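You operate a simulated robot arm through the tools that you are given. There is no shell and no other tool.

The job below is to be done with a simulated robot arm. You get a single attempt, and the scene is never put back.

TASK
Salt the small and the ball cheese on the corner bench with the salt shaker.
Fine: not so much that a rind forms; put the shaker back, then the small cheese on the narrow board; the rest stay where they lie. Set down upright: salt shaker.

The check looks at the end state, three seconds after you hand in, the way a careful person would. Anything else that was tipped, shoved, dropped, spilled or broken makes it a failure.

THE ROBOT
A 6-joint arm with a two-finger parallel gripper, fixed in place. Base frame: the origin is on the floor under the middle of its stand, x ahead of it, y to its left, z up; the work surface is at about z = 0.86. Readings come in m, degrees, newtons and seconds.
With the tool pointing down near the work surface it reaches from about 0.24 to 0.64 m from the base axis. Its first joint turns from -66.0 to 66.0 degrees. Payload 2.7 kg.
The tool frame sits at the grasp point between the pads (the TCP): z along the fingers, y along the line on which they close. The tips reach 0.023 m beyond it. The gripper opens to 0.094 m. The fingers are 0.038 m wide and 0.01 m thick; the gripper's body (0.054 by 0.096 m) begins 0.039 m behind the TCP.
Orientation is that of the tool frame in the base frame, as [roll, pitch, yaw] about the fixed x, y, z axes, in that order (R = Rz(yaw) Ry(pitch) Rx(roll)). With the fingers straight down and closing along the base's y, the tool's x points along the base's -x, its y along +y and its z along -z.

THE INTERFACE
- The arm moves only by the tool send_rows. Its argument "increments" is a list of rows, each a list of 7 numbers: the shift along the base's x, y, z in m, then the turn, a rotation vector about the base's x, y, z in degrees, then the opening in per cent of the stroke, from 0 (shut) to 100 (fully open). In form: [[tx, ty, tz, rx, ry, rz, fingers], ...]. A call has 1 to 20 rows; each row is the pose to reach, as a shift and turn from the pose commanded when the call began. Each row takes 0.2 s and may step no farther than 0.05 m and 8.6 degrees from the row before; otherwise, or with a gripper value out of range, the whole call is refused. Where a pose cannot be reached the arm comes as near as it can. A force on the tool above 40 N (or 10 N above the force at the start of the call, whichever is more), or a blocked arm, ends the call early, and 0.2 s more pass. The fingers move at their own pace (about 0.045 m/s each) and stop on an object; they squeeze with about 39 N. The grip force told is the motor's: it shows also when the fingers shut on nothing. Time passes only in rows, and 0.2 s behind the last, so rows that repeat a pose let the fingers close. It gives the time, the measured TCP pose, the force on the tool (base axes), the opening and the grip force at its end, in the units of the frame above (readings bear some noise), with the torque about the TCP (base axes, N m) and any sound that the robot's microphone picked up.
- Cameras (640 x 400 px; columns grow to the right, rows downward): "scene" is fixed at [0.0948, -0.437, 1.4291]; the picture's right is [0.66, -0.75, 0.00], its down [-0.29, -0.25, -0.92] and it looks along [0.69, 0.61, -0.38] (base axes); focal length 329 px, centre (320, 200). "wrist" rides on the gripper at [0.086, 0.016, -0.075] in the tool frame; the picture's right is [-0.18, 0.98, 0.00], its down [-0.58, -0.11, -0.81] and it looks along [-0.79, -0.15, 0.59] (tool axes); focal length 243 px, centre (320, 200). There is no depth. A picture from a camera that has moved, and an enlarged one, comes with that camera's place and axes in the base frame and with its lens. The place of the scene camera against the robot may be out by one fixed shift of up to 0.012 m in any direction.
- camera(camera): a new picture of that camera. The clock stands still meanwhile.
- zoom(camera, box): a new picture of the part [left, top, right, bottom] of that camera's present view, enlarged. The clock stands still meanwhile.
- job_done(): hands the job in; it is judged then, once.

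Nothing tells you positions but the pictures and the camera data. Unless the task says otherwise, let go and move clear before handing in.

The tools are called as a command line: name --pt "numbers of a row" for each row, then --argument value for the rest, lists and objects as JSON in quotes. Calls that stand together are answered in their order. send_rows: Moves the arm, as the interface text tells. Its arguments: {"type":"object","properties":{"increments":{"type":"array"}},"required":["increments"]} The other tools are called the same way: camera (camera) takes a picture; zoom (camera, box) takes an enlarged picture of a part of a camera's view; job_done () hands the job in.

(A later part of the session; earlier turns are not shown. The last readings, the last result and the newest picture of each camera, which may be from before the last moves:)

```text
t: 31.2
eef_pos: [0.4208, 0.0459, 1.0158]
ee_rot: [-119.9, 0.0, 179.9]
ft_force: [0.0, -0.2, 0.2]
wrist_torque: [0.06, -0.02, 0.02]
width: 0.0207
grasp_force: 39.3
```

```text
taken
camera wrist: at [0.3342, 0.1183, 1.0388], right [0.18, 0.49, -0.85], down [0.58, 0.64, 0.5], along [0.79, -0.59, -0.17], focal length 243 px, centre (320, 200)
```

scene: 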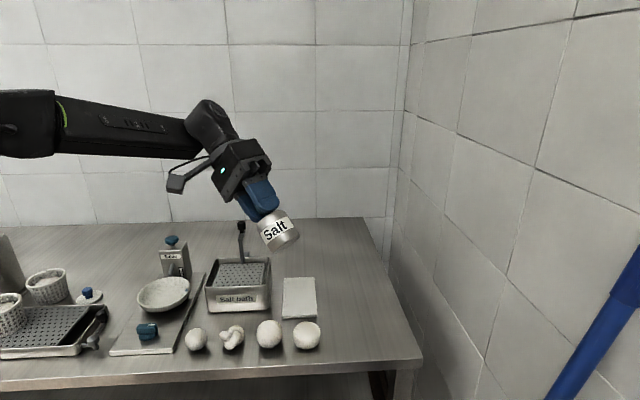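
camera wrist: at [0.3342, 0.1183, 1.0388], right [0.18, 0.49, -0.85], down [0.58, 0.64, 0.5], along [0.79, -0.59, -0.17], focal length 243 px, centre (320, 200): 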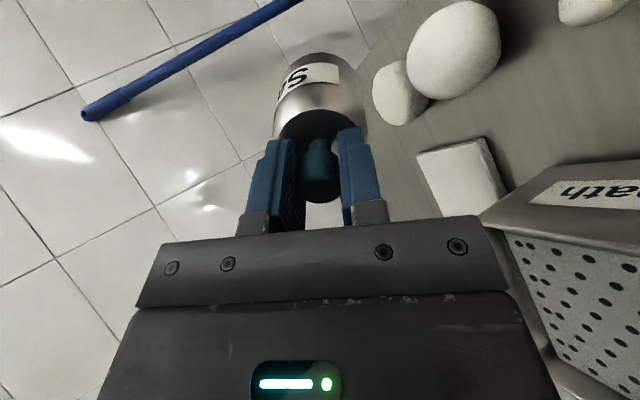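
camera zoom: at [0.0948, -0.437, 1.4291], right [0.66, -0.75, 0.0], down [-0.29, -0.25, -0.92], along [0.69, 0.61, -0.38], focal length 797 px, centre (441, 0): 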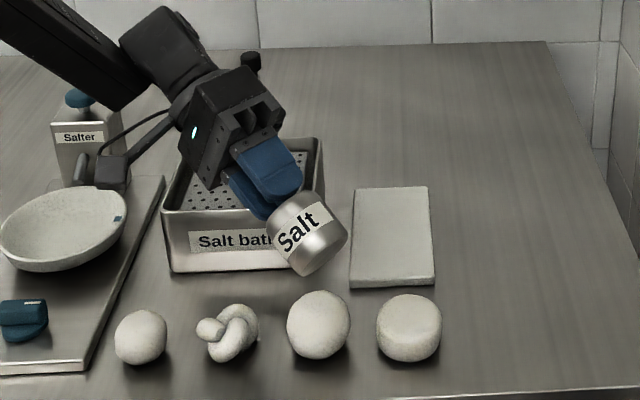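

At 60° tilt the shaker sits above the ball and clear of everything else. I'll give it two short shakes in this pose and check.

send_rows --pt "0 0 0.025 0 0 0 0" --pt "0 0 0 0 0 0 0" --pt "0 0 0.025 0 0 0 0" --pt "0 0 0 0 0 0 0"

zoom --camera "scene" --box '[220, 260, 340, 360]'

zoom --camera "wrist" --box '[340, 0, 580, 150]'

```text
t: 32.2
eef_pos: [0.4222, 0.0454, 1.016]
ee_rot: [-120.0, 0.1, -179.9]
ft_force: [0.2, 0.5, -2.2]
wrist_torque: [0.09, 0.02, 0.0]
width: 0.0209
grasp_force: 39.1
```

```text
4.00 times, centred on (280, 310) of scene
camera zoom: at [0.0948, -0.437, 1.4291], right [0.66, -0.75, 0.0], down [-0.29, -0.25, -0.92], along [0.69, 0.61, -0.38], focal length 1316 px, centre (480, -240)
```

zoom: 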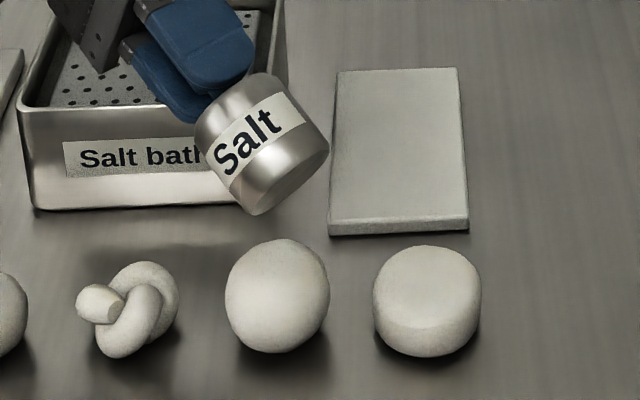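

```text
2.67 times, centred on (460, 75) of wrist
camera zoom: at [0.3352, 0.1172, 1.0392], right [0.19, 0.49, -0.85], down [0.58, 0.64, 0.5], along [0.79, -0.59, -0.17], focal length 647 px, centre (-53, 533)
```

zoom: 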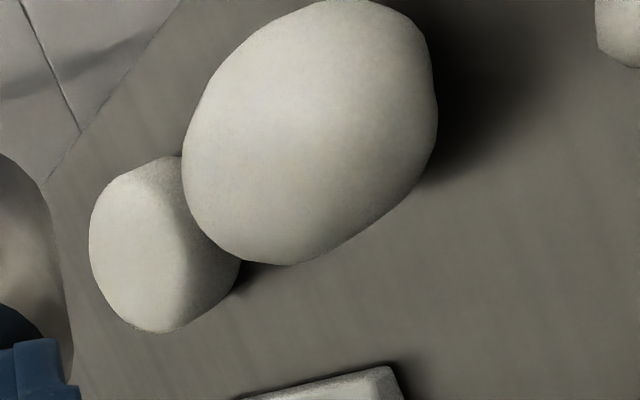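

Still no salt at 60°. I'll tilt on to 90°, slightly higher to keep clear of the salt bath wall, and check the clearance before shaking.

send_rows --pt "0 0.001 0.003 -2 0 0 0" --pt "0 0.002 0.008 -6 0 0 0" --pt "0 0.003 0.012 -11 0 0 0" --pt "0 0.004 0.016 -16 0 0 0" --pt "0 0.005 0.018 -21 0 0 0" --pt "0 0.006 0.02 -25 0 0 0" --pt "0 0.007 0.02 -28 0 0 0" --pt "0 0.008 0.02 -30 0 0 0" --pt "0 0.008 0.02 -30 0 0 0"

camera --camera "scene"

zoom --camera "scene" --box '[180, 220, 340, 360]'

```text
t: 34.2
eef_pos: [0.4209, 0.0551, 1.0366]
ee_rot: [-90.0, 0.1, -180.0]
ft_force: [0.4, -0.1, -1.1]
wrist_torque: [0.06, -0.02, -0.01]
width: 0.021
grasp_force: 38.6
```

```text
taken
```

scene: 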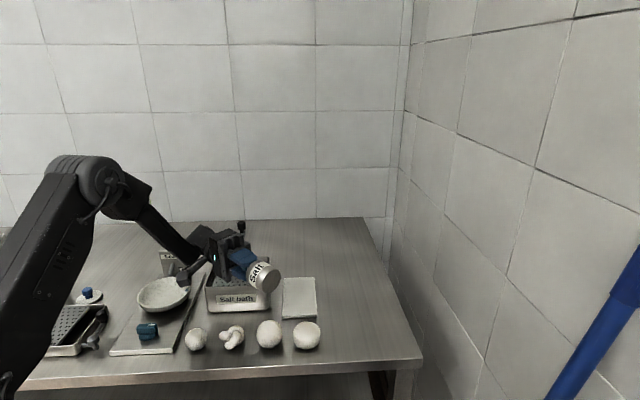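

```text
2.86 times, centred on (260, 290) of scene
camera zoom: at [0.0948, -0.437, 1.4291], right [0.66, -0.75, 0.0], down [-0.29, -0.25, -0.92], along [0.69, 0.61, -0.38], focal length 940 px, centre (491, -57)
```

zoom: 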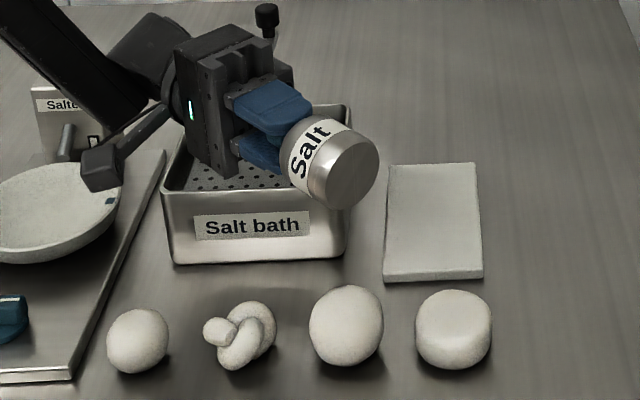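

At 90° everything is clear: the gripper is above the bath wall and the wrist camera is clear of the bowl. I'll shake twice gently, upward strokes only.

send_rows --pt "0 0 0.025 0 0 0 0" --pt "0 0 0 0 0 0 0" --pt "0 0 0.025 0 0 0 0" --pt "0 0 0 0 0 0 0"

zoom --camera "scene" --box '[220, 260, 340, 360]'

zoom --camera "wrist" --box '[240, 0, 640, 250]'

```text
t: 35.2
eef_pos: [0.4211, 0.0558, 1.0347]
ee_rot: [-90.0, 0.0, -179.8]
ft_force: [0.8, -0.1, -0.8]
wrist_torque: [0.06, 0.0, 0.0]
width: 0.021
grasp_force: 38.7
```

```text
4.00 times, centred on (280, 310) of scene
camera zoom: at [0.0948, -0.437, 1.4291], right [0.66, -0.75, 0.0], down [-0.29, -0.25, -0.92], along [0.69, 0.61, -0.38], focal length 1316 px, centre (480, -240)
```

zoom: 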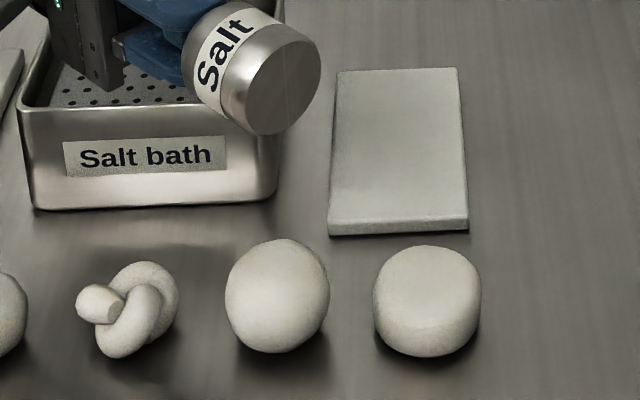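

```text
1.60 times, centred on (440, 125) of wrist
camera zoom: at [0.3342, 0.1288, 1.0189], right [0.18, 0.0, -0.98], down [0.58, 0.81, 0.11], along [0.79, -0.59, 0.15], focal length 388 px, centre (128, 320)
```

zoom: 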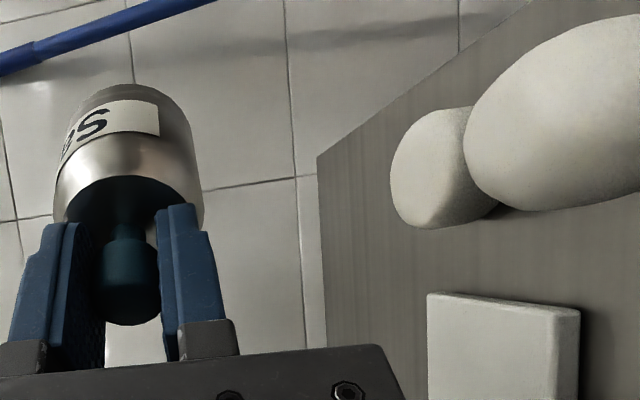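

No salt falls at 90° either, and the base is solid steel. Before changing approach I'll compare very close views of the ball, the wheel and the small cheese for any faint grains.

zoom --camera "scene" --box '[252, 316, 286, 337]'

zoom --camera "scene" --box '[290, 316, 324, 337]'

zoom --camera "wrist" --box '[480, 0, 640, 150]'

```text
16.00 times, centred on (269, 326) of scene
camera zoom: at [0.0948, -0.437, 1.4291], right [0.66, -0.75, 0.0], down [-0.29, -0.25, -0.92], along [0.69, 0.61, -0.38], focal length 5263 px, centre (1136, -1824)
```

zoom: 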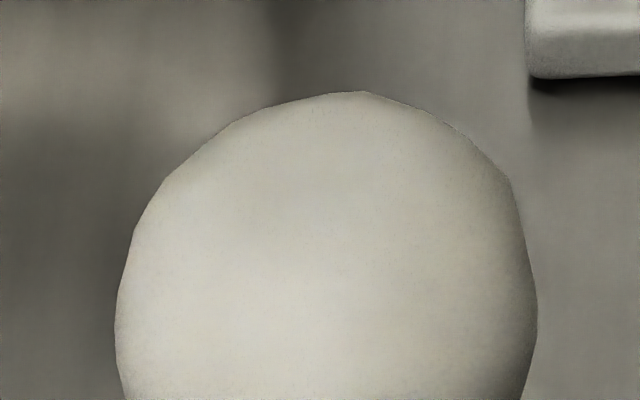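

```text
16.00 times, centred on (307, 326) of scene
camera zoom: at [0.0948, -0.437, 1.4291], right [0.66, -0.75, 0.0], down [-0.29, -0.25, -0.92], along [0.69, 0.61, -0.38], focal length 5263 px, centre (528, -1824)
```

zoom: 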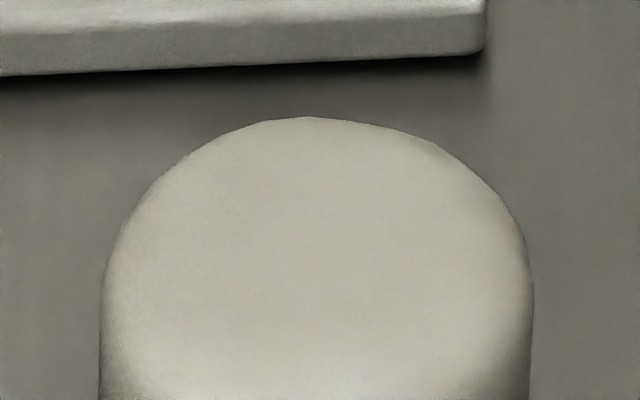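

```text
2.67 times, centred on (560, 75) of wrist
camera zoom: at [0.3342, 0.1288, 1.0189], right [0.18, 0.0, -0.98], down [0.58, 0.81, 0.11], along [0.79, -0.59, 0.15], focal length 647 px, centre (-320, 533)
```

zoom: 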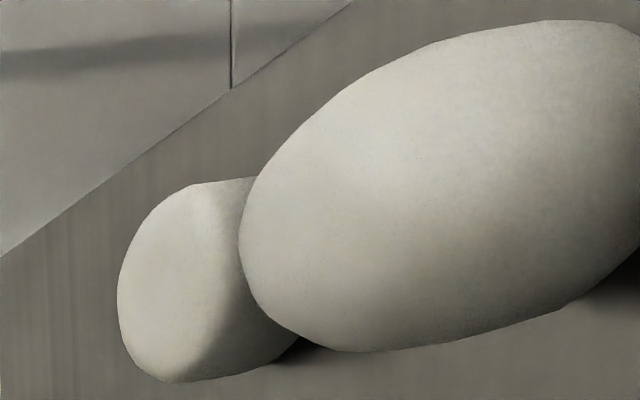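

There's no salt anywhere yet, so tipping alone does nothing. With the handle on top, an upright shake is still the most plausible use, probably for longer and harder than my few strokes. I'll return upright above the ball.

send_rows --pt "0 0 0.005 3 0 0 0" --pt "0 -0.003 0.01 9 0 0 0" --pt "0 -0.007 0.015 16 0 0 0" --pt "0 -0.012 0.02 23 0 0 0" --pt "0 -0.017 0.02 31 0 0 0" --pt "0 -0.023 0.02 39 0 0 0" --pt "0 -0.029 0.02 47 0 0 0" --pt "0 -0.035 0.02 55 0 0 0" --pt "0 -0.041 0.018 63 0 0 0" --pt "0 -0.046 0.014 71 0 0 0" --pt "0 -0.05 0.008 79 0 0 0" --pt "0 -0.053 0.002 85 0 0 0" --pt "0 -0.0545 -0.003 89 0 0 0" --pt "0 -0.0545 -0.005 90 0 0 0" --pt "0 -0.0545 -0.005 90 0 0 0"

zoom --camera "scene" --box '[200, 240, 360, 365]'

```text
t: 38.4
eef_pos: [0.4213, -0.0001, 1.0296]
ee_rot: [-179.8, 0.1, 179.9]
ft_force: [-0.4, -0.8, -1.2]
wrist_torque: [0.0, -0.02, 0.02]
width: 0.0209
grasp_force: 39.1
```

```text
3.20 times, centred on (280, 302) of scene
camera zoom: at [0.0948, -0.437, 1.4291], right [0.66, -0.75, 0.0], down [-0.29, -0.25, -0.92], along [0.69, 0.61, -0.38], focal length 1053 px, centre (448, -128)
```

zoom: 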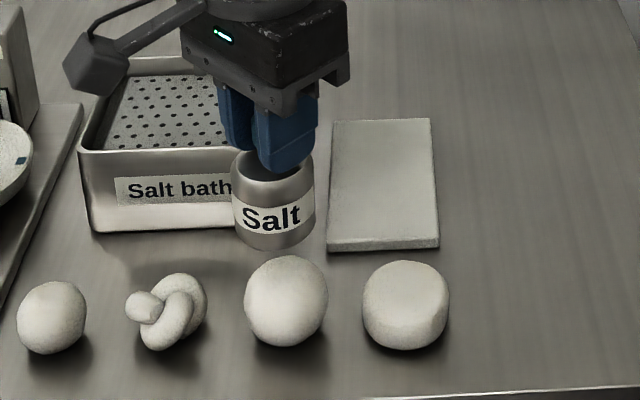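

The shaker is upright again, centred over the ball. I'll do four full-strength vertical strokes and look again.

send_rows --pt "0 0 0.048 0 0 0 0" --pt "0 0 0 0 0 0 0" --pt "0 0 0.048 0 0 0 0" --pt "0 0 0 0 0 0 0" --pt "0 0 0.048 0 0 0 0" --pt "0 0 0 0 0 0 0" --pt "0 0 0.048 0 0 0 0" --pt "0 0 0 0 0 0 0"

zoom --camera "scene" --box '[235, 295, 325, 360]'

zoom --camera "wrist" --box '[220, 0, 420, 125]'

```text
t: 40.2
eef_pos: [0.4236, -0.0012, 1.0315]
ee_rot: [-179.9, 0.1, 179.8]
ft_force: [0.3, -0.1, -1.1]
wrist_torque: [-0.01, 0.01, -0.02]
width: 0.0211
grasp_force: 39.0
```

```text
6.15 times, centred on (280, 328) of scene
camera zoom: at [0.0948, -0.437, 1.4291], right [0.66, -0.75, 0.0], down [-0.29, -0.25, -0.92], along [0.69, 0.61, -0.38], focal length 2024 px, centre (566, -585)
```

zoom: 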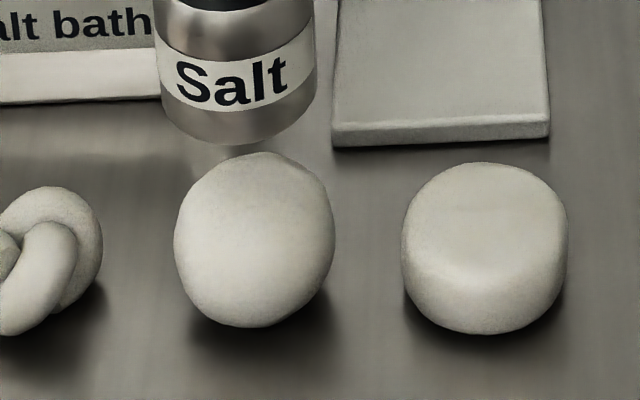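

```text
3.20 times, centred on (320, 62) of wrist
camera zoom: at [0.3357, 0.0138, 1.1058], right [0.19, 0.98, 0.0], down [0.58, -0.11, 0.81], along [0.79, -0.15, -0.59], focal length 776 px, centre (320, 640)
```

zoom: 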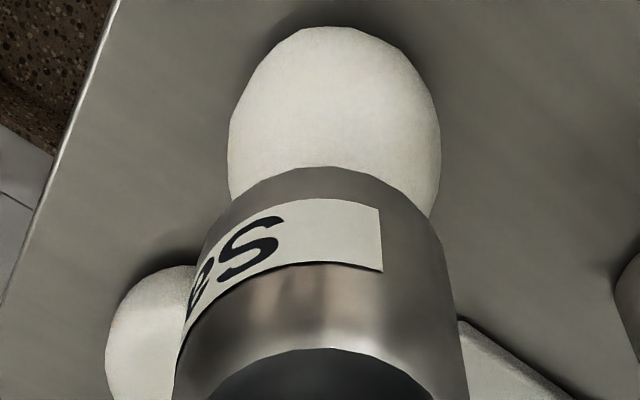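

Full-strength upright shaking gives nothing, and a plain steel base can't dispense. That leaves inversion: the shaker has to be held by its body and turned cap-down over the cheese. I'll carry it back to its spot first so I can regrasp it by the body from the side.

send_rows --pt "0.002 -0.0005 0 0 0 0 0" --pt "0.008 -0.0021 0 0 0 0 0" --pt "0.018 -0.0048 0 0 0 0 0" --pt "0.033 -0.0088 0 0 0 0 0" --pt "0.051 -0.0136 0 0 0 0 0" --pt "0.071 -0.0189 0 0 0 0 0" --pt "0.091 -0.0242 0 0 0 0 0" --pt "0.111 -0.0295 -0.002 0 0 0 0" --pt "0.131 -0.0348 -0.008 0 0 0 0" --pt "0.149 -0.0396 -0.018 0 0 0 0" --pt "0.163 -0.0433 -0.03 0 0 0 0" --pt "0.172 -0.0457 -0.042 0 0 0 0" --pt "0.177 -0.047 -0.052 0 0 0 0" --pt "0.179 -0.0476 -0.06 0 0 0 0" --pt "0.179 -0.0476 -0.065 0 0 0 0" --pt "0.179 -0.0476 -0.065 0 0 0 0"

zoom --camera "scene" --box '[220, 260, 380, 365]'

camera --camera "wrist"

```text
t: 43.6
eef_pos: [0.6014, -0.0481, 0.964]
ee_rot: [-179.9, -0.1, 179.9]
ft_force: [0.4, 0.5, -1.4]
wrist_torque: [0.01, 0.0, -0.03]
width: 0.0209
grasp_force: 39.3
```

```text
3.81 times, centred on (300, 312) of scene
camera zoom: at [0.0949, -0.437, 1.4291], right [0.66, -0.75, 0.0], down [-0.29, -0.25, -0.92], along [0.69, 0.61, -0.38], focal length 1253 px, centre (396, -229)
```

zoom: 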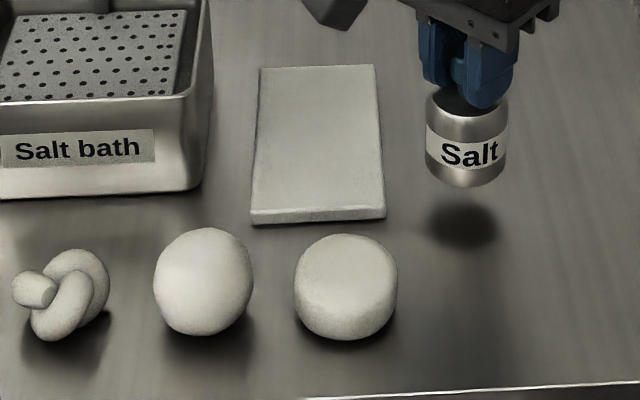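

```text
taken
camera wrist: at [0.5143, -0.0327, 1.0394], right [0.19, 0.98, 0.0], down [0.58, -0.11, 0.81], along [0.79, -0.15, -0.59], focal length 243 px, centre (320, 200)
```

wrist: 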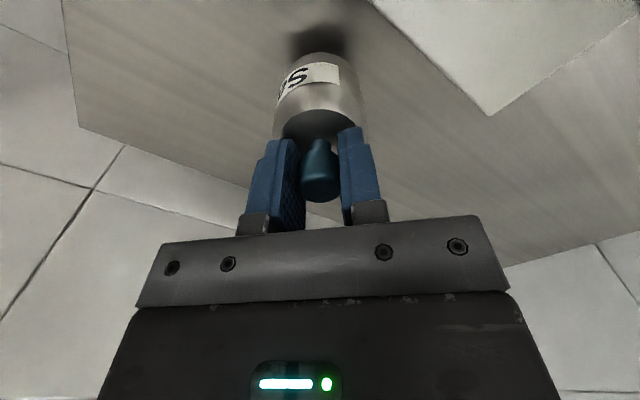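

Back above its spot at (0.601, -0.048), 27 mm up. I'll lower it slowly and watch for contact.

send_rows --pt "0 0 -0.008 0 0 0 0" --pt "0 0 -0.015 0 0 0 0" --pt "0 0 -0.02 0 0 0 0" --pt "0 0 -0.024 0 0 0 0" --pt "0 0 -0.0255 0 0 0 0" --pt "0 0 -0.0265 0 0 0 0" --pt "0 0 -0.0265 0 0 0 0"

```text
t: 45.2
eef_pos: [0.6003, -0.0487, 0.9391]
ee_rot: [-179.9, 0.0, 179.8]
ft_force: [0.5, 0.4, -0.7]
wrist_torque: [0.03, 0.0, 0.01]
width: 0.0212
grasp_force: 38.9
```

send_rows --pt "0 0 -0.0008 0 0 0 0" --pt "0 0 -0.0016 0 0 0 0" --pt "0 0 -0.0016 0 0 0 0"

zoom --camera "scene" --box '[310, 270, 370, 325]'

```text
t: 46.0
eef_pos: [0.6001, -0.0478, 0.9384]
ee_rot: [-179.9, 0.2, 179.9]
ft_force: [-2.0, 0.9, 7.6]
wrist_torque: [-0.12, 0.06, -0.05]
width: 0.021
grasp_force: 39.4
```

```text
7.27 times, centred on (340, 298) of scene
camera zoom: at [0.0946, -0.437, 1.4292], right [0.66, -0.75, 0.0], down [-0.29, -0.25, -0.92], along [0.69, 0.61, -0.38], focal length 2392 px, centre (174, -509)
```

zoom: 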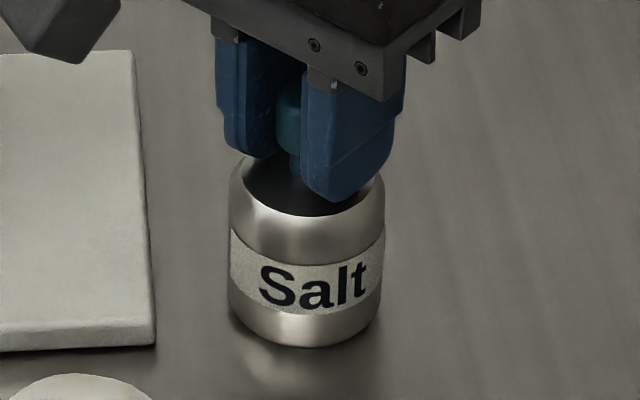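

It's on the bench, with 7.6 N of contact. I'll open the fingers and rise straight up clear of the knob.

send_rows --pt "0 0 0 0 0 0 40" --pt "0 0 0 0 0 0 70" --pt "0 0 0 0 0 0 100" --pt "0 0 0 0 0 0 100" --pt "0 0 0.01 0 0 0 100" --pt "0 0 0.03 0 0 0 100" --pt "0 0 0.06 0 0 0 100" --pt "0 0 0.1 0 0 0 100" --pt "0 0 0.14 0 0 0 100"

camera --camera "wrist"

zoom --camera "scene" --box '[300, 265, 380, 325]'

```text
t: 48.0
eef_pos: [0.6, -0.047, 1.0759]
ee_rot: [-179.8, 0.0, 179.8]
ft_force: [0.3, -1.0, 0.5]
wrist_torque: [0.0, 0.01, 0.0]
width: 0.094
grasp_force: 0.1
```

```text
taken
camera wrist: at [0.5136, -0.0319, 1.1509], right [0.19, 0.98, 0.0], down [0.58, -0.11, 0.81], along [0.79, -0.15, -0.59], focal length 243 px, centre (320, 200)
```

wrist: 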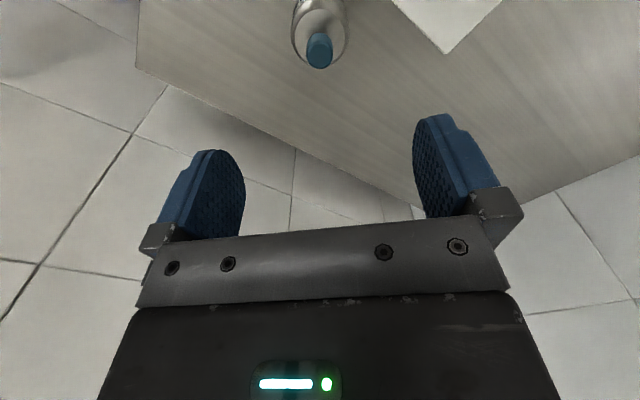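

```text
6.67 times, centred on (340, 295) of scene
camera zoom: at [0.0948, -0.437, 1.4291], right [0.66, -0.75, 0.0], down [-0.29, -0.25, -0.92], along [0.69, 0.61, -0.38], focal length 2193 px, centre (187, -433)
```

zoom: 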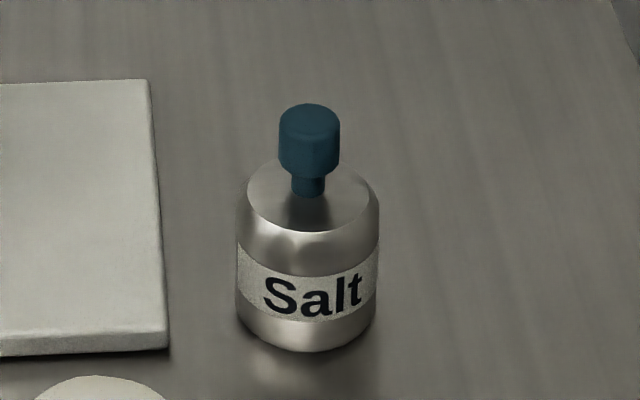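

The shaker stands upright back at its place, within about 2 mm. I'll zoom right in on the cap for any holes before regrasping.

zoom --camera "scene" --box '[328, 274, 352, 296]'

zoom --camera "wrist" --box '[285, 0, 355, 75]'

zoom --camera "scene" --box '[130, 225, 210, 355]'

```text
16.00 times, centred on (340, 285) of scene
camera zoom: at [0.0948, -0.437, 1.4291], right [0.66, -0.75, 0.0], down [-0.29, -0.25, -0.92], along [0.69, 0.61, -0.38], focal length 5263 px, centre (0, -1160)
```

zoom: 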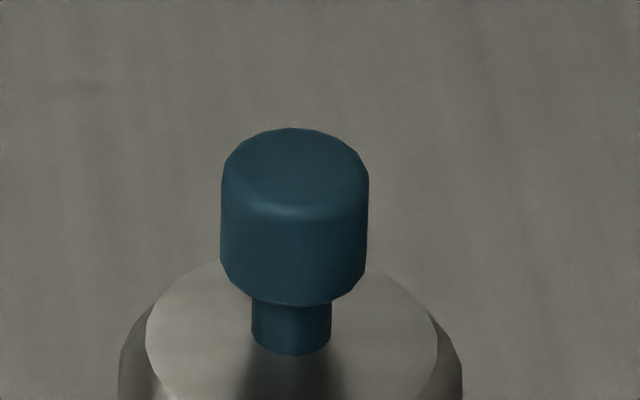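

```text
5.33 times, centred on (320, 38) of wrist
camera zoom: at [0.5136, -0.0319, 1.1509], right [0.19, 0.98, 0.0], down [0.58, -0.11, 0.81], along [0.79, -0.15, -0.59], focal length 1294 px, centre (320, 1067)
```

zoom: 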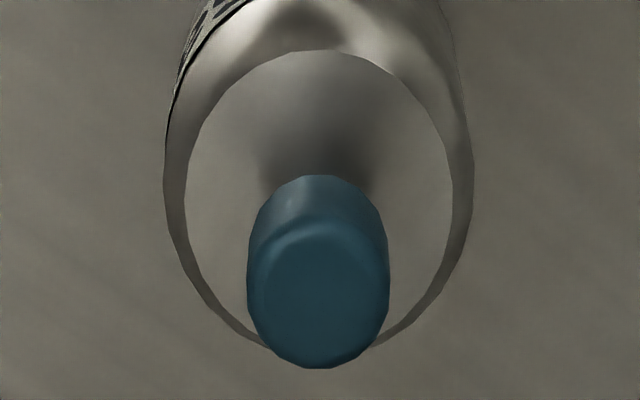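

```text
3.08 times, centred on (170, 290) of scene
camera zoom: at [0.0948, -0.437, 1.4291], right [0.66, -0.75, 0.0], down [-0.29, -0.25, -0.92], along [0.69, 0.61, -0.38], focal length 1012 px, centre (782, -77)
```

zoom: 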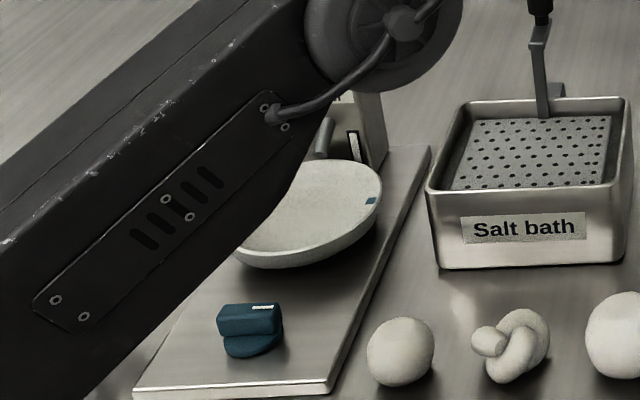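

The cap is a plain knob with no holes visible. I'll regrasp by the body: tool nearly horizontal, approaching from the aisle side with the camera on top, and then roll 180° over the cheese. First I'll back off and yaw the tool.

send_rows --pt "-0.01 -0.01 0.02 0 0 -4 100" --pt "-0.02 -0.02 0.03 0 0 -12 100" --pt "-0.03 -0.03 0.04 0 0 -20 100" --pt "-0.04 -0.04 0.05 0 0 -28 100" --pt "-0.05 -0.05 0.05 0 0 -36 100" --pt "-0.06 -0.06 0.05 0 0 -44 100" --pt "-0.07 -0.07 0.05 0 0 -52 100" --pt "-0.08 -0.08 0.05 0 0 -60 100" --pt "-0.08 -0.09 0.05 0 0 -68 100" --pt "-0.08 -0.09 0.05 0 0 -76 100" --pt "-0.08 -0.09 0.05 0 0 -84 100" --pt "-0.08 -0.09 0.05 0 0 -92 100" --pt "-0.08 -0.09 0.05 0 0 -100 100" --pt "-0.08 -0.09 0.05 0 0 -108 100" --pt "-0.08 -0.09 0.05 0 0 -115 100" --pt "-0.08 -0.09 0.05 0 0 -115 100"

camera --camera "wrist"

camera --camera "scene"

```text
t: 51.4
eef_pos: [0.5207, -0.1372, 1.1269]
ee_rot: [-179.9, 0.1, 64.8]
ft_force: [0.0, 0.6, 0.2]
wrist_torque: [0.01, 0.01, 0.0]
width: 0.0941
grasp_force: 0.1
```

```text
taken
camera wrist: at [0.5718, -0.0671, 1.2022], right [0.81, -0.58, 0.0], down [-0.34, -0.48, 0.81], along [-0.47, -0.65, -0.59], focal length 243 px, centre (320, 200)
```

wrist: 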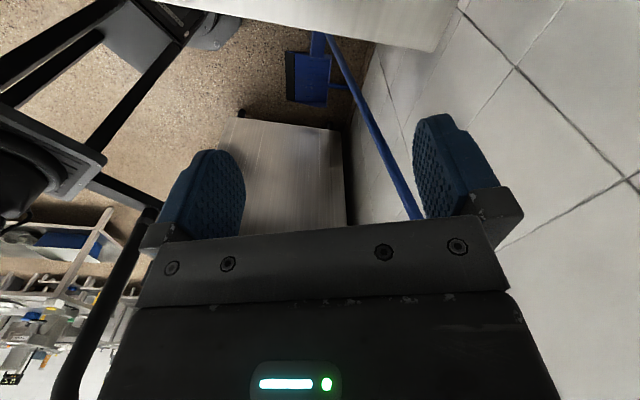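

```text
taken
```

scene: 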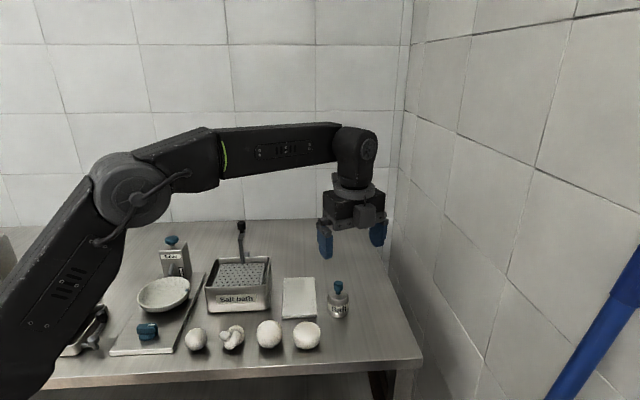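

The tool is now yawed so the camera faces over the shaker side. Next I'll tilt the tool down toward horizontal, to 25° below, while staying clear in front of the shaker.

send_rows --pt "0.002 -0.003 -0.005 4.53 -2.11 0 100" --pt "0.005 -0.006 -0.012 11.78 -5.49 0 100" --pt "0.008 -0.009 -0.02 19.03 -8.87 0 100" --pt "0.011 -0.012 -0.03 26.28 -12.26 0 100" --pt "0.014 -0.016 -0.04 33.53 -15.64 0 100" --pt "0.017 -0.02 -0.05 40.78 -19.02 0 100" --pt "0.02 -0.024 -0.06 48.03 -22.4 0 100" --pt "0.023 -0.027 -0.07 54.38 -25.36 0 100" --pt "0.0245 -0.028 -0.076 58.91 -27.47 0 100" --pt "0.0245 -0.028 -0.076 58.91 -27.47 0 100"

camera --camera "wrist"

camera --camera "scene"

```text
t: 53.6
eef_pos: [0.5453, -0.1669, 1.0509]
ee_rot: [-179.9, -65.1, 64.9]
ft_force: [-0.1, 0.1, 0.1]
wrist_torque: [-0.01, -0.02, 0.01]
width: 0.0942
grasp_force: 0.0
```

```text
taken
camera wrist: at [0.5467, -0.2024, 1.1615], right [0.86, -0.49, -0.17], down [-0.51, -0.84, -0.19], along [-0.05, 0.25, -0.97], focal length 243 px, centre (320, 200)
```

wrist: 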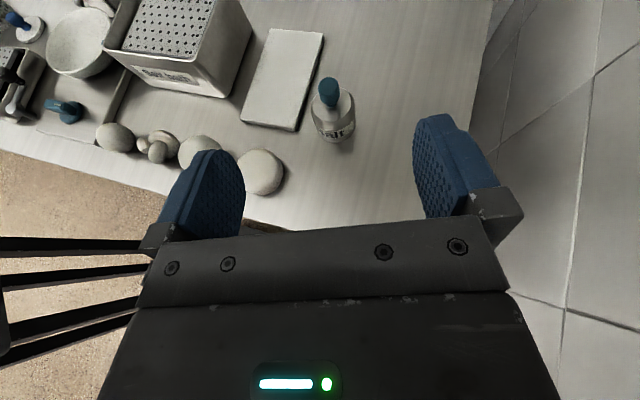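

```text
taken
```

scene: 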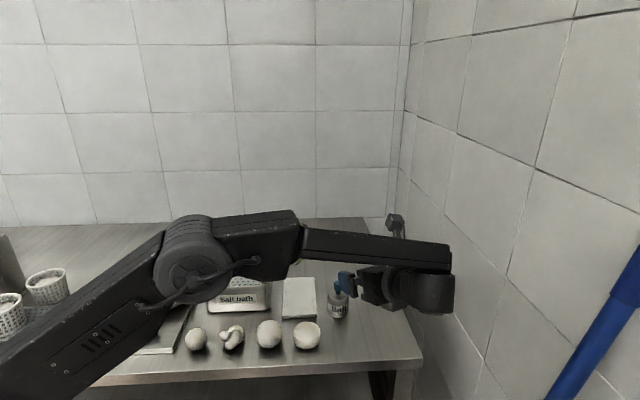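

The tool is now near-horizontal with a clear view, and the shaker sits centrally between the fingers. The board's corner is close to the left finger, so I'll narrow the opening to 70% and descend to a pre-grasp point 11 cm back from the shaker.

send_rows --pt "0.003 0.006 -0.03 0 0 0 70" --pt "0.006 0.012 -0.06 0 0 0 70" --pt "0.009 0.018 -0.09 0 0 0 70" --pt "0.011 0.024 -0.1115 0 0 0 70" --pt "0.011 0.024 -0.1115 0 0 0 70"

camera --camera "wrist"

zoom --camera "scene" --box '[260, 240, 460, 365]'

```text
t: 54.8
eef_pos: [0.5559, -0.1424, 0.939]
ee_rot: [-179.8, -64.9, 65.0]
ft_force: [0.8, 0.5, -0.2]
wrist_torque: [0.0, -0.02, 0.0]
width: 0.066
grasp_force: 0.1
```

```text
taken
camera wrist: at [0.5574, -0.1784, 1.0492], right [0.86, -0.49, -0.17], down [-0.51, -0.84, -0.18], along [-0.05, 0.24, -0.97], focal length 243 px, centre (320, 200)
```

wrist: 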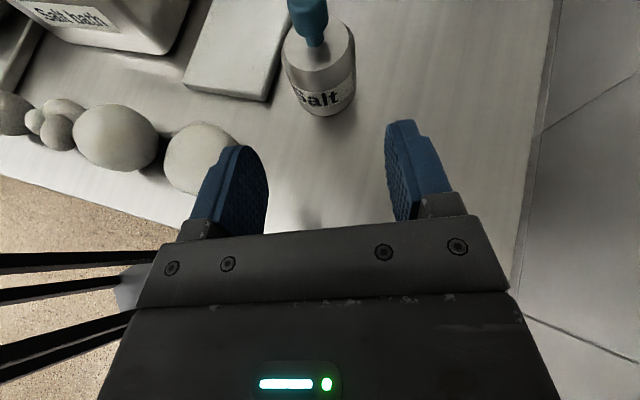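

```text
3.20 times, centred on (360, 302) of scene
camera zoom: at [0.0948, -0.437, 1.4291], right [0.66, -0.75, 0.0], down [-0.29, -0.25, -0.92], along [0.69, 0.61, -0.38], focal length 1053 px, centre (192, -128)
```

zoom: 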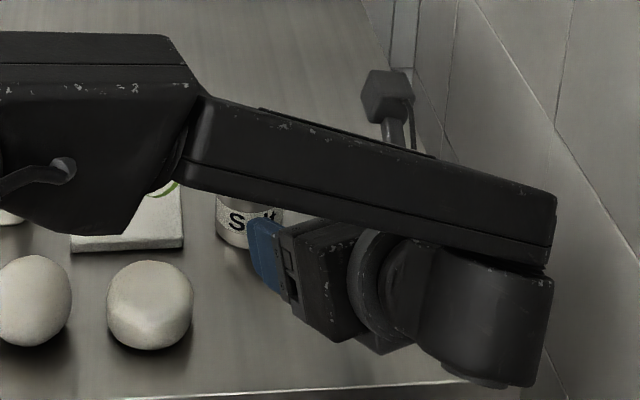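

The shaker is centred on the approach line (u of about 320). I'll advance along the tool axis most of the way and check before the last couple of centimetres.

send_rows --pt "0.0077 0.0164 -0.0085 0 0 0 70" --pt "0.0153 0.0329 -0.0169 0 0 0 70" --pt "0.023 0.0493 -0.0254 0 0 0 70" --pt "0.0287 0.0616 -0.0317 0 0 0 70" --pt "0.0325 0.0698 -0.0359 0 0 0 70" --pt "0.0325 0.0698 -0.0359 0 0 0 70"

camera --camera "wrist"

zoom --camera "scene" --box '[260, 240, 460, 365]'

```text
t: 56.2
eef_pos: [0.5885, -0.0709, 0.9046]
ee_rot: [-179.9, -65.0, 64.9]
ft_force: [0.7, -0.1, 0.2]
wrist_torque: [-0.01, 0.02, -0.01]
width: 0.0658
grasp_force: 0.1
```

```text
taken
camera wrist: at [0.5899, -0.1077, 1.0152], right [0.86, -0.49, -0.17], down [-0.51, -0.84, -0.18], along [-0.05, 0.24, -0.97], focal length 243 px, centre (320, 200)
```

wrist: 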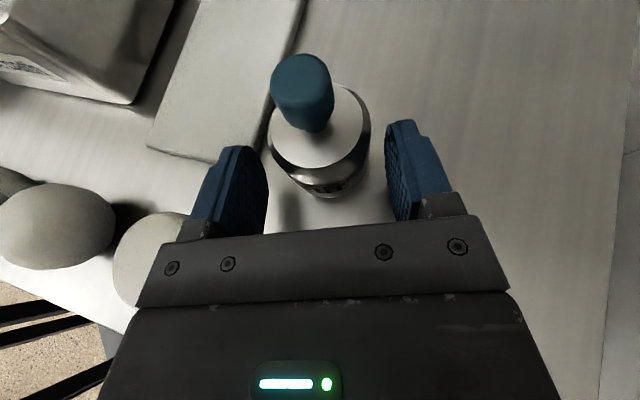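

```text
3.20 times, centred on (360, 302) of scene
camera zoom: at [0.0948, -0.437, 1.4291], right [0.66, -0.75, 0.0], down [-0.29, -0.25, -0.92], along [0.69, 0.61, -0.38], focal length 1053 px, centre (192, -128)
```

zoom: 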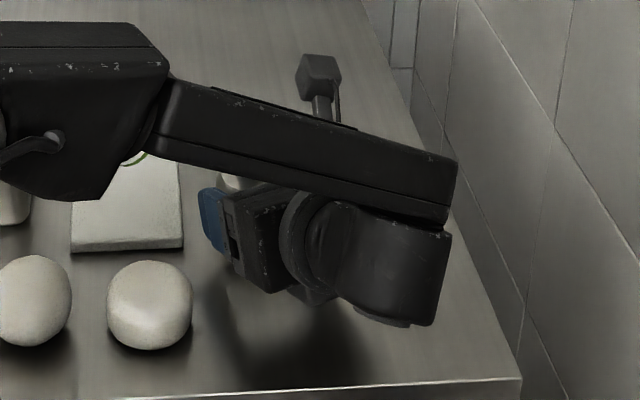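

Aligned well. I'll go the last 2 cm gently to the grasp pose.

send_rows --pt "0.004 0.008 -0.0045 0 0 0 70" --pt "0.007 0.0145 -0.008 0 0 0 70" --pt "0.0095 0.02 -0.011 0 0 0 70" --pt "0.0095 0.02 -0.011 0 0 0 70"

camera --camera "wrist"

```text
t: 57.2
eef_pos: [0.5969, -0.0522, 0.893]
ee_rot: [-179.7, -64.9, 64.8]
ft_force: [-0.3, -0.5, -0.3]
wrist_torque: [-0.01, 0.01, 0.01]
width: 0.0655
grasp_force: 0.1
```

```text
taken
camera wrist: at [0.5994, -0.088, 1.0033], right [0.86, -0.49, -0.17], down [-0.51, -0.84, -0.18], along [-0.05, 0.24, -0.97], focal length 243 px, centre (320, 200)
```

wrist: 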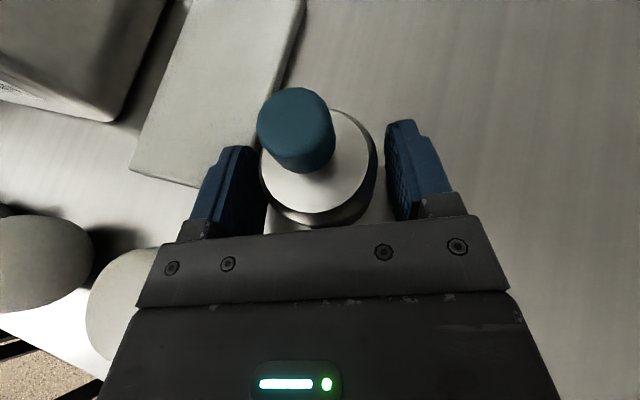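

The body is between the pads with no contact. I'll close on it.

send_rows --pt "0 0 0 0 0 0 60" --pt "0 0 0 0 0 0 50" --pt "0 0 0 0 0 0 30" --pt "0 0 0 0 0 0 0" --pt "0 0 0 0 0 0 0"

camera --camera "wrist"

```text
t: 58.4
eef_pos: [0.5978, -0.0524, 0.893]
ee_rot: [-179.9, -64.9, 65.0]
ft_force: [0.6, 0.4, 0.4]
wrist_torque: [-0.04, -0.03, 0.01]
width: 0.0513
grasp_force: 38.9
```

```text
taken
camera wrist: at [0.5993, -0.088, 1.0035], right [0.86, -0.49, -0.17], down [-0.51, -0.84, -0.19], along [-0.05, 0.24, -0.97], focal length 243 px, centre (320, 200)
```

wrist: 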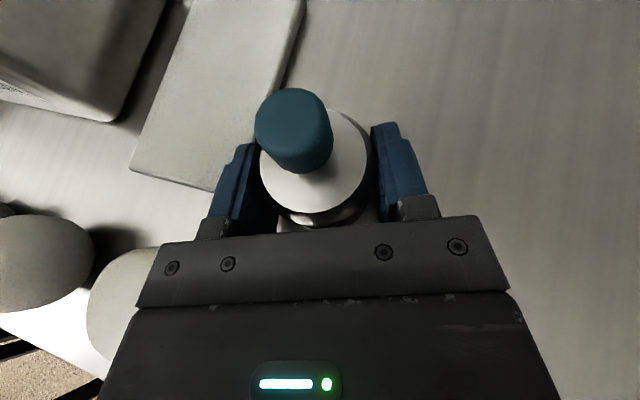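

The body is gripped firmly at 51 mm. I'll lift it straight up gently, still upright.

send_rows --pt "0 0 0.003 0 0 0 0" --pt "0 0 0.01 0 0 0 0" --pt "0 0 0.02 0 0 0 0" --pt "0 0 0.035 0 0 0 0" --pt "0 0 0.052 0 0 0 0" --pt "0 0 0.07 0 0 0 0" --pt "0 0 0.088 0 0 0 0" --pt "0 0 0.106 0 0 0 0" --pt "0 0 0.122 0 0 0 0" --pt "0 0 0.134 0 0 0 0" --pt "0 0 0.142 0 0 0 0" --pt "0 0 0.147 0 0 0 0" --pt "0 0 0.147 0 0 0 0"

camera --camera "wrist"

camera --camera "scene"

```text
t: 61.2
eef_pos: [0.5991, -0.0518, 1.0394]
ee_rot: [-179.7, -64.8, 64.8]
ft_force: [-1.6, -0.2, -0.5]
wrist_torque: [0.04, -0.01, 0.02]
width: 0.0509
grasp_force: 39.5
```

```text
taken
camera wrist: at [0.6005, -0.0882, 1.1504], right [0.86, -0.49, -0.17], down [-0.51, -0.84, -0.19], along [-0.05, 0.24, -0.97], focal length 243 px, centre (320, 200)
```

wrist: 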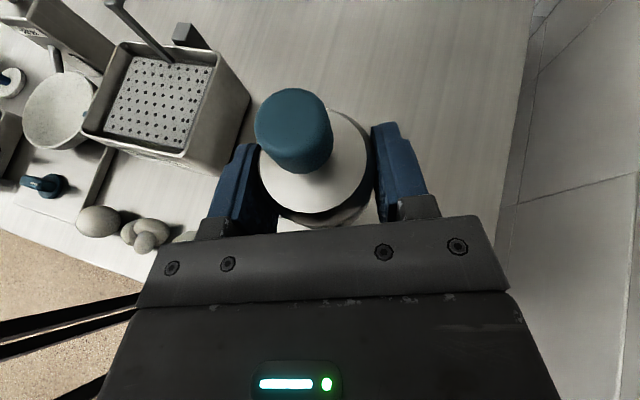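

```text
taken
```

scene: 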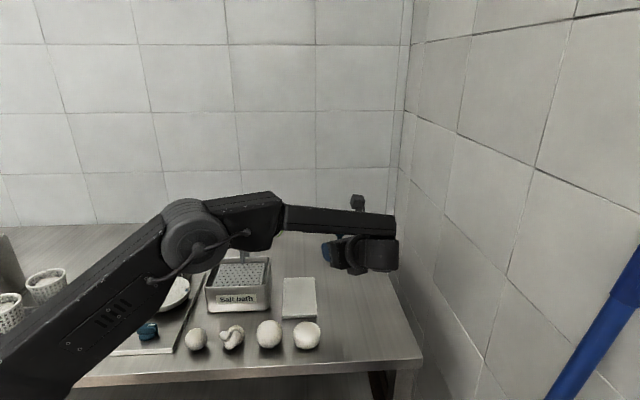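

Lifted cleanly. I'll carry it upright to above the ball, keeping the same tool direction.

send_rows --pt "-0.002 0.0007 0 0 0 0 0" --pt "-0.007 0.0025 0 0 0 0 0" --pt "-0.016 0.0057 0 0 0 0 0" --pt "-0.03 0.0107 0 0 0 0 0" --pt "-0.047 0.0168 0 0 0 0 0" --pt "-0.065 0.0232 0 0 0 0 0" --pt "-0.083 0.0296 0 0 0 0 0" --pt "-0.101 0.0361 0 0 0 0 0" --pt "-0.119 0.0425 0 0 0 0 0" --pt "-0.136 0.0486 0 0 0 0 0" --pt "-0.151 0.0539 0 0 0 0 0" --pt "-0.162 0.0578 0 0 0 0 0" --pt "-0.169 0.0603 0 0 0 0 0" --pt "-0.172 0.0614 0 0 0 0 0" --pt "-0.172 0.0614 0 0 0 0 0"

camera --camera "wrist"

camera --camera "scene"

```text
t: 64.4
eef_pos: [0.4263, 0.0089, 1.0401]
ee_rot: [-179.8, -64.9, 64.8]
ft_force: [-0.5, 1.7, -2.3]
wrist_torque: [-0.03, 0.01, -0.03]
width: 0.0511
grasp_force: 39.1
```

```text
taken
camera wrist: at [0.4278, -0.0264, 1.1504], right [0.86, -0.49, -0.17], down [-0.51, -0.84, -0.19], along [-0.05, 0.24, -0.97], focal length 243 px, centre (320, 200)
```

wrist: 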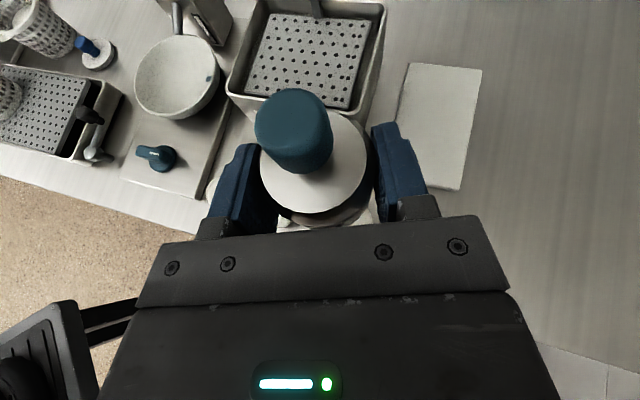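

```text
taken
```

scene: 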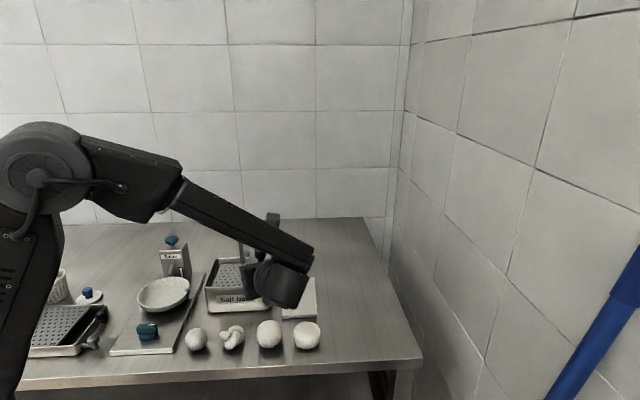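

I'm above the ball and the scene camera can still see it. I'll bring the tool to horizontal, and then start the roll in a separate call.

send_rows --pt "0 0 0 4.53 -2.11 0 0" --pt "0 0 0 10.88 -5.07 0 0" --pt "0 0 0 17.22 -8.03 0 0" --pt "0 0 0 22.66 -10.57 0 0" --pt "0 0 0 22.66 -10.57 0 0"

zoom --camera "scene" --box '[180, 200, 360, 365]'

```text
t: 65.6
eef_pos: [0.4262, 0.0091, 1.04]
ee_rot: [-27.1, -90.0, -87.8]
ft_force: [0.4, 1.3, -1.3]
wrist_torque: [-0.01, 0.0, -0.01]
width: 0.0508
grasp_force: 39.2
```

```text
2.42 times, centred on (270, 282) of scene
camera zoom: at [0.0948, -0.437, 1.4291], right [0.66, -0.75, 0.0], down [-0.29, -0.25, -0.92], along [0.69, 0.61, -0.38], focal length 797 px, centre (441, 0)
```

zoom: 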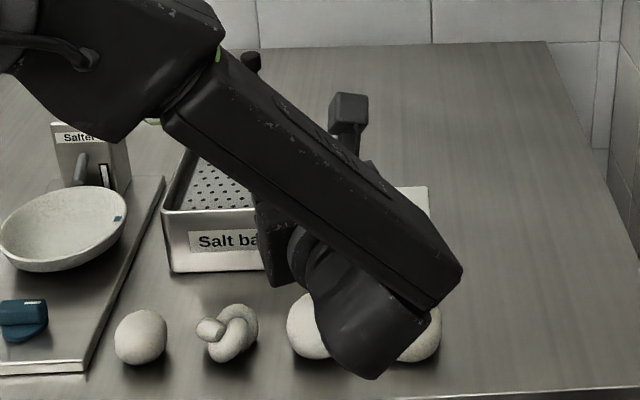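

The tool is horizontal. I'll roll the first 90° about the tool axis, shifting sideways so the cap end stays over the ball.

send_rows --pt "0.0019 -0.0009 0 -1.69 -3.63 0 0" --pt "0.0057 -0.0026 0 -5.07 -10.88 0 0" --pt "0.0093 -0.0043 0 -8.45 -18.13 0 0" --pt "0.0128 -0.006 0 -11.83 -25.38 0 0" --pt "0.016 -0.0075 0 -15.21 -32.63 0 0" --pt "0.0189 -0.0088 0 -18.59 -39.88 0 0" --pt "0.0214 -0.01 0 -21.98 -47.13 0 0" --pt "0.0236 -0.011 0 -25.36 -54.38 0 0" --pt "0.0252 -0.0118 0 -28.74 -61.63 0 0" --pt "0.0264 -0.0123 0 -32.12 -68.88 0 0" --pt "0.027 -0.0126 0 -35.5 -76.13 0 0" --pt "0.0272 -0.0127 0 -38.03 -81.57 0 0"

camera --camera "wrist"

camera --camera "scene"

```text
t: 68.2
eef_pos: [0.4528, -0.0032, 1.041]
ee_rot: [90.1, 0.1, 154.9]
ft_force: [-0.2, -0.3, -1.2]
wrist_torque: [0.01, 0.01, 0.01]
width: 0.0516
grasp_force: 39.2
```

```text
taken
camera wrist: at [0.3429, -0.0349, 1.0569], right [0.17, -0.08, 0.98], down [0.19, -0.98, -0.11], along [0.97, 0.2, -0.15], focal length 243 px, centre (320, 200)
```

wrist: 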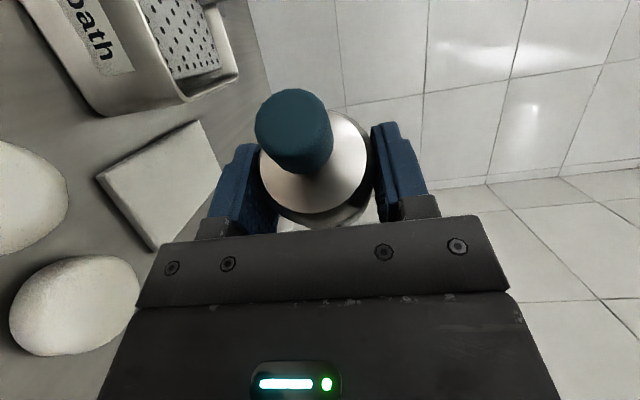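

```text
taken
```

scene: 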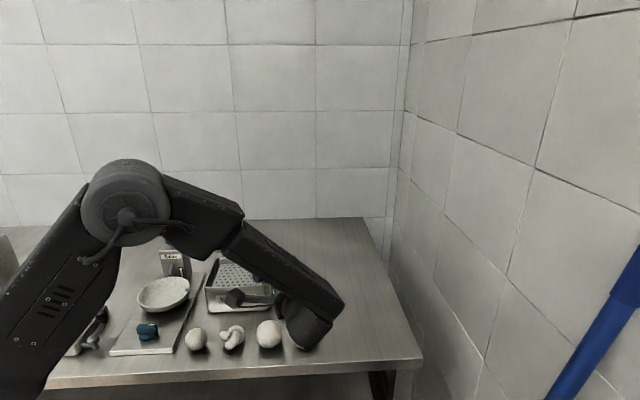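

The shaker is horizontal with the mouth over the ball. I'll roll past horizontal to 120° and check whether salt starts falling.

send_rows --pt "-0.0003 0.0001 0 -3.38 -7.25 0 0" --pt "-0.0011 0.0005 0 -6.76 -14.5 0 0" --pt "-0.0024 0.0011 0 -10.14 -21.75 0 0" --pt "-0.0036 0.0017 0 -12.68 -27.19 0 0"

camera --camera "wrist"

zoom --camera "scene" --box '[180, 240, 360, 365]'

```text
t: 69.2
eef_pos: [0.4493, -0.0016, 1.0409]
ee_rot: [90.2, 30.1, 154.9]
ft_force: [-0.1, -0.3, -0.7]
wrist_torque: [-0.01, -0.03, 0.0]
width: 0.0513
grasp_force: 39.2
```

```text
taken
camera wrist: at [0.3428, -0.0345, 1.0115], right [-0.3, 0.14, 0.94], down [0.16, -0.97, 0.2], along [0.94, 0.21, 0.27], focal length 243 px, centre (320, 200)
```

wrist: 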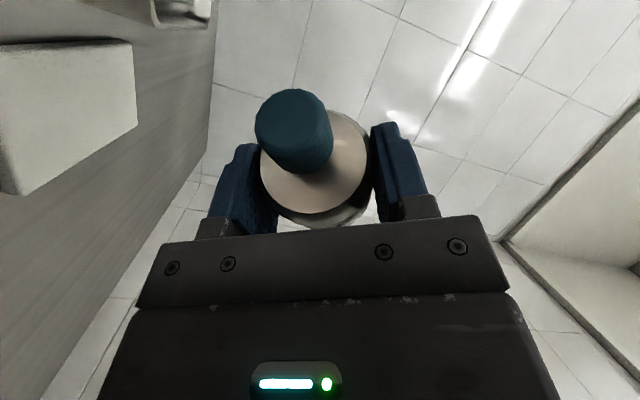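

```text
3.20 times, centred on (270, 302) of scene
camera zoom: at [0.0948, -0.437, 1.4291], right [0.66, -0.75, 0.0], down [-0.29, -0.25, -0.92], along [0.69, 0.61, -0.38], focal length 1053 px, centre (480, -128)
```

zoom: 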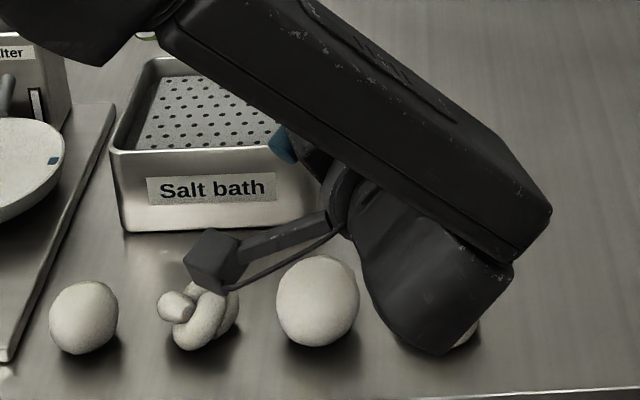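

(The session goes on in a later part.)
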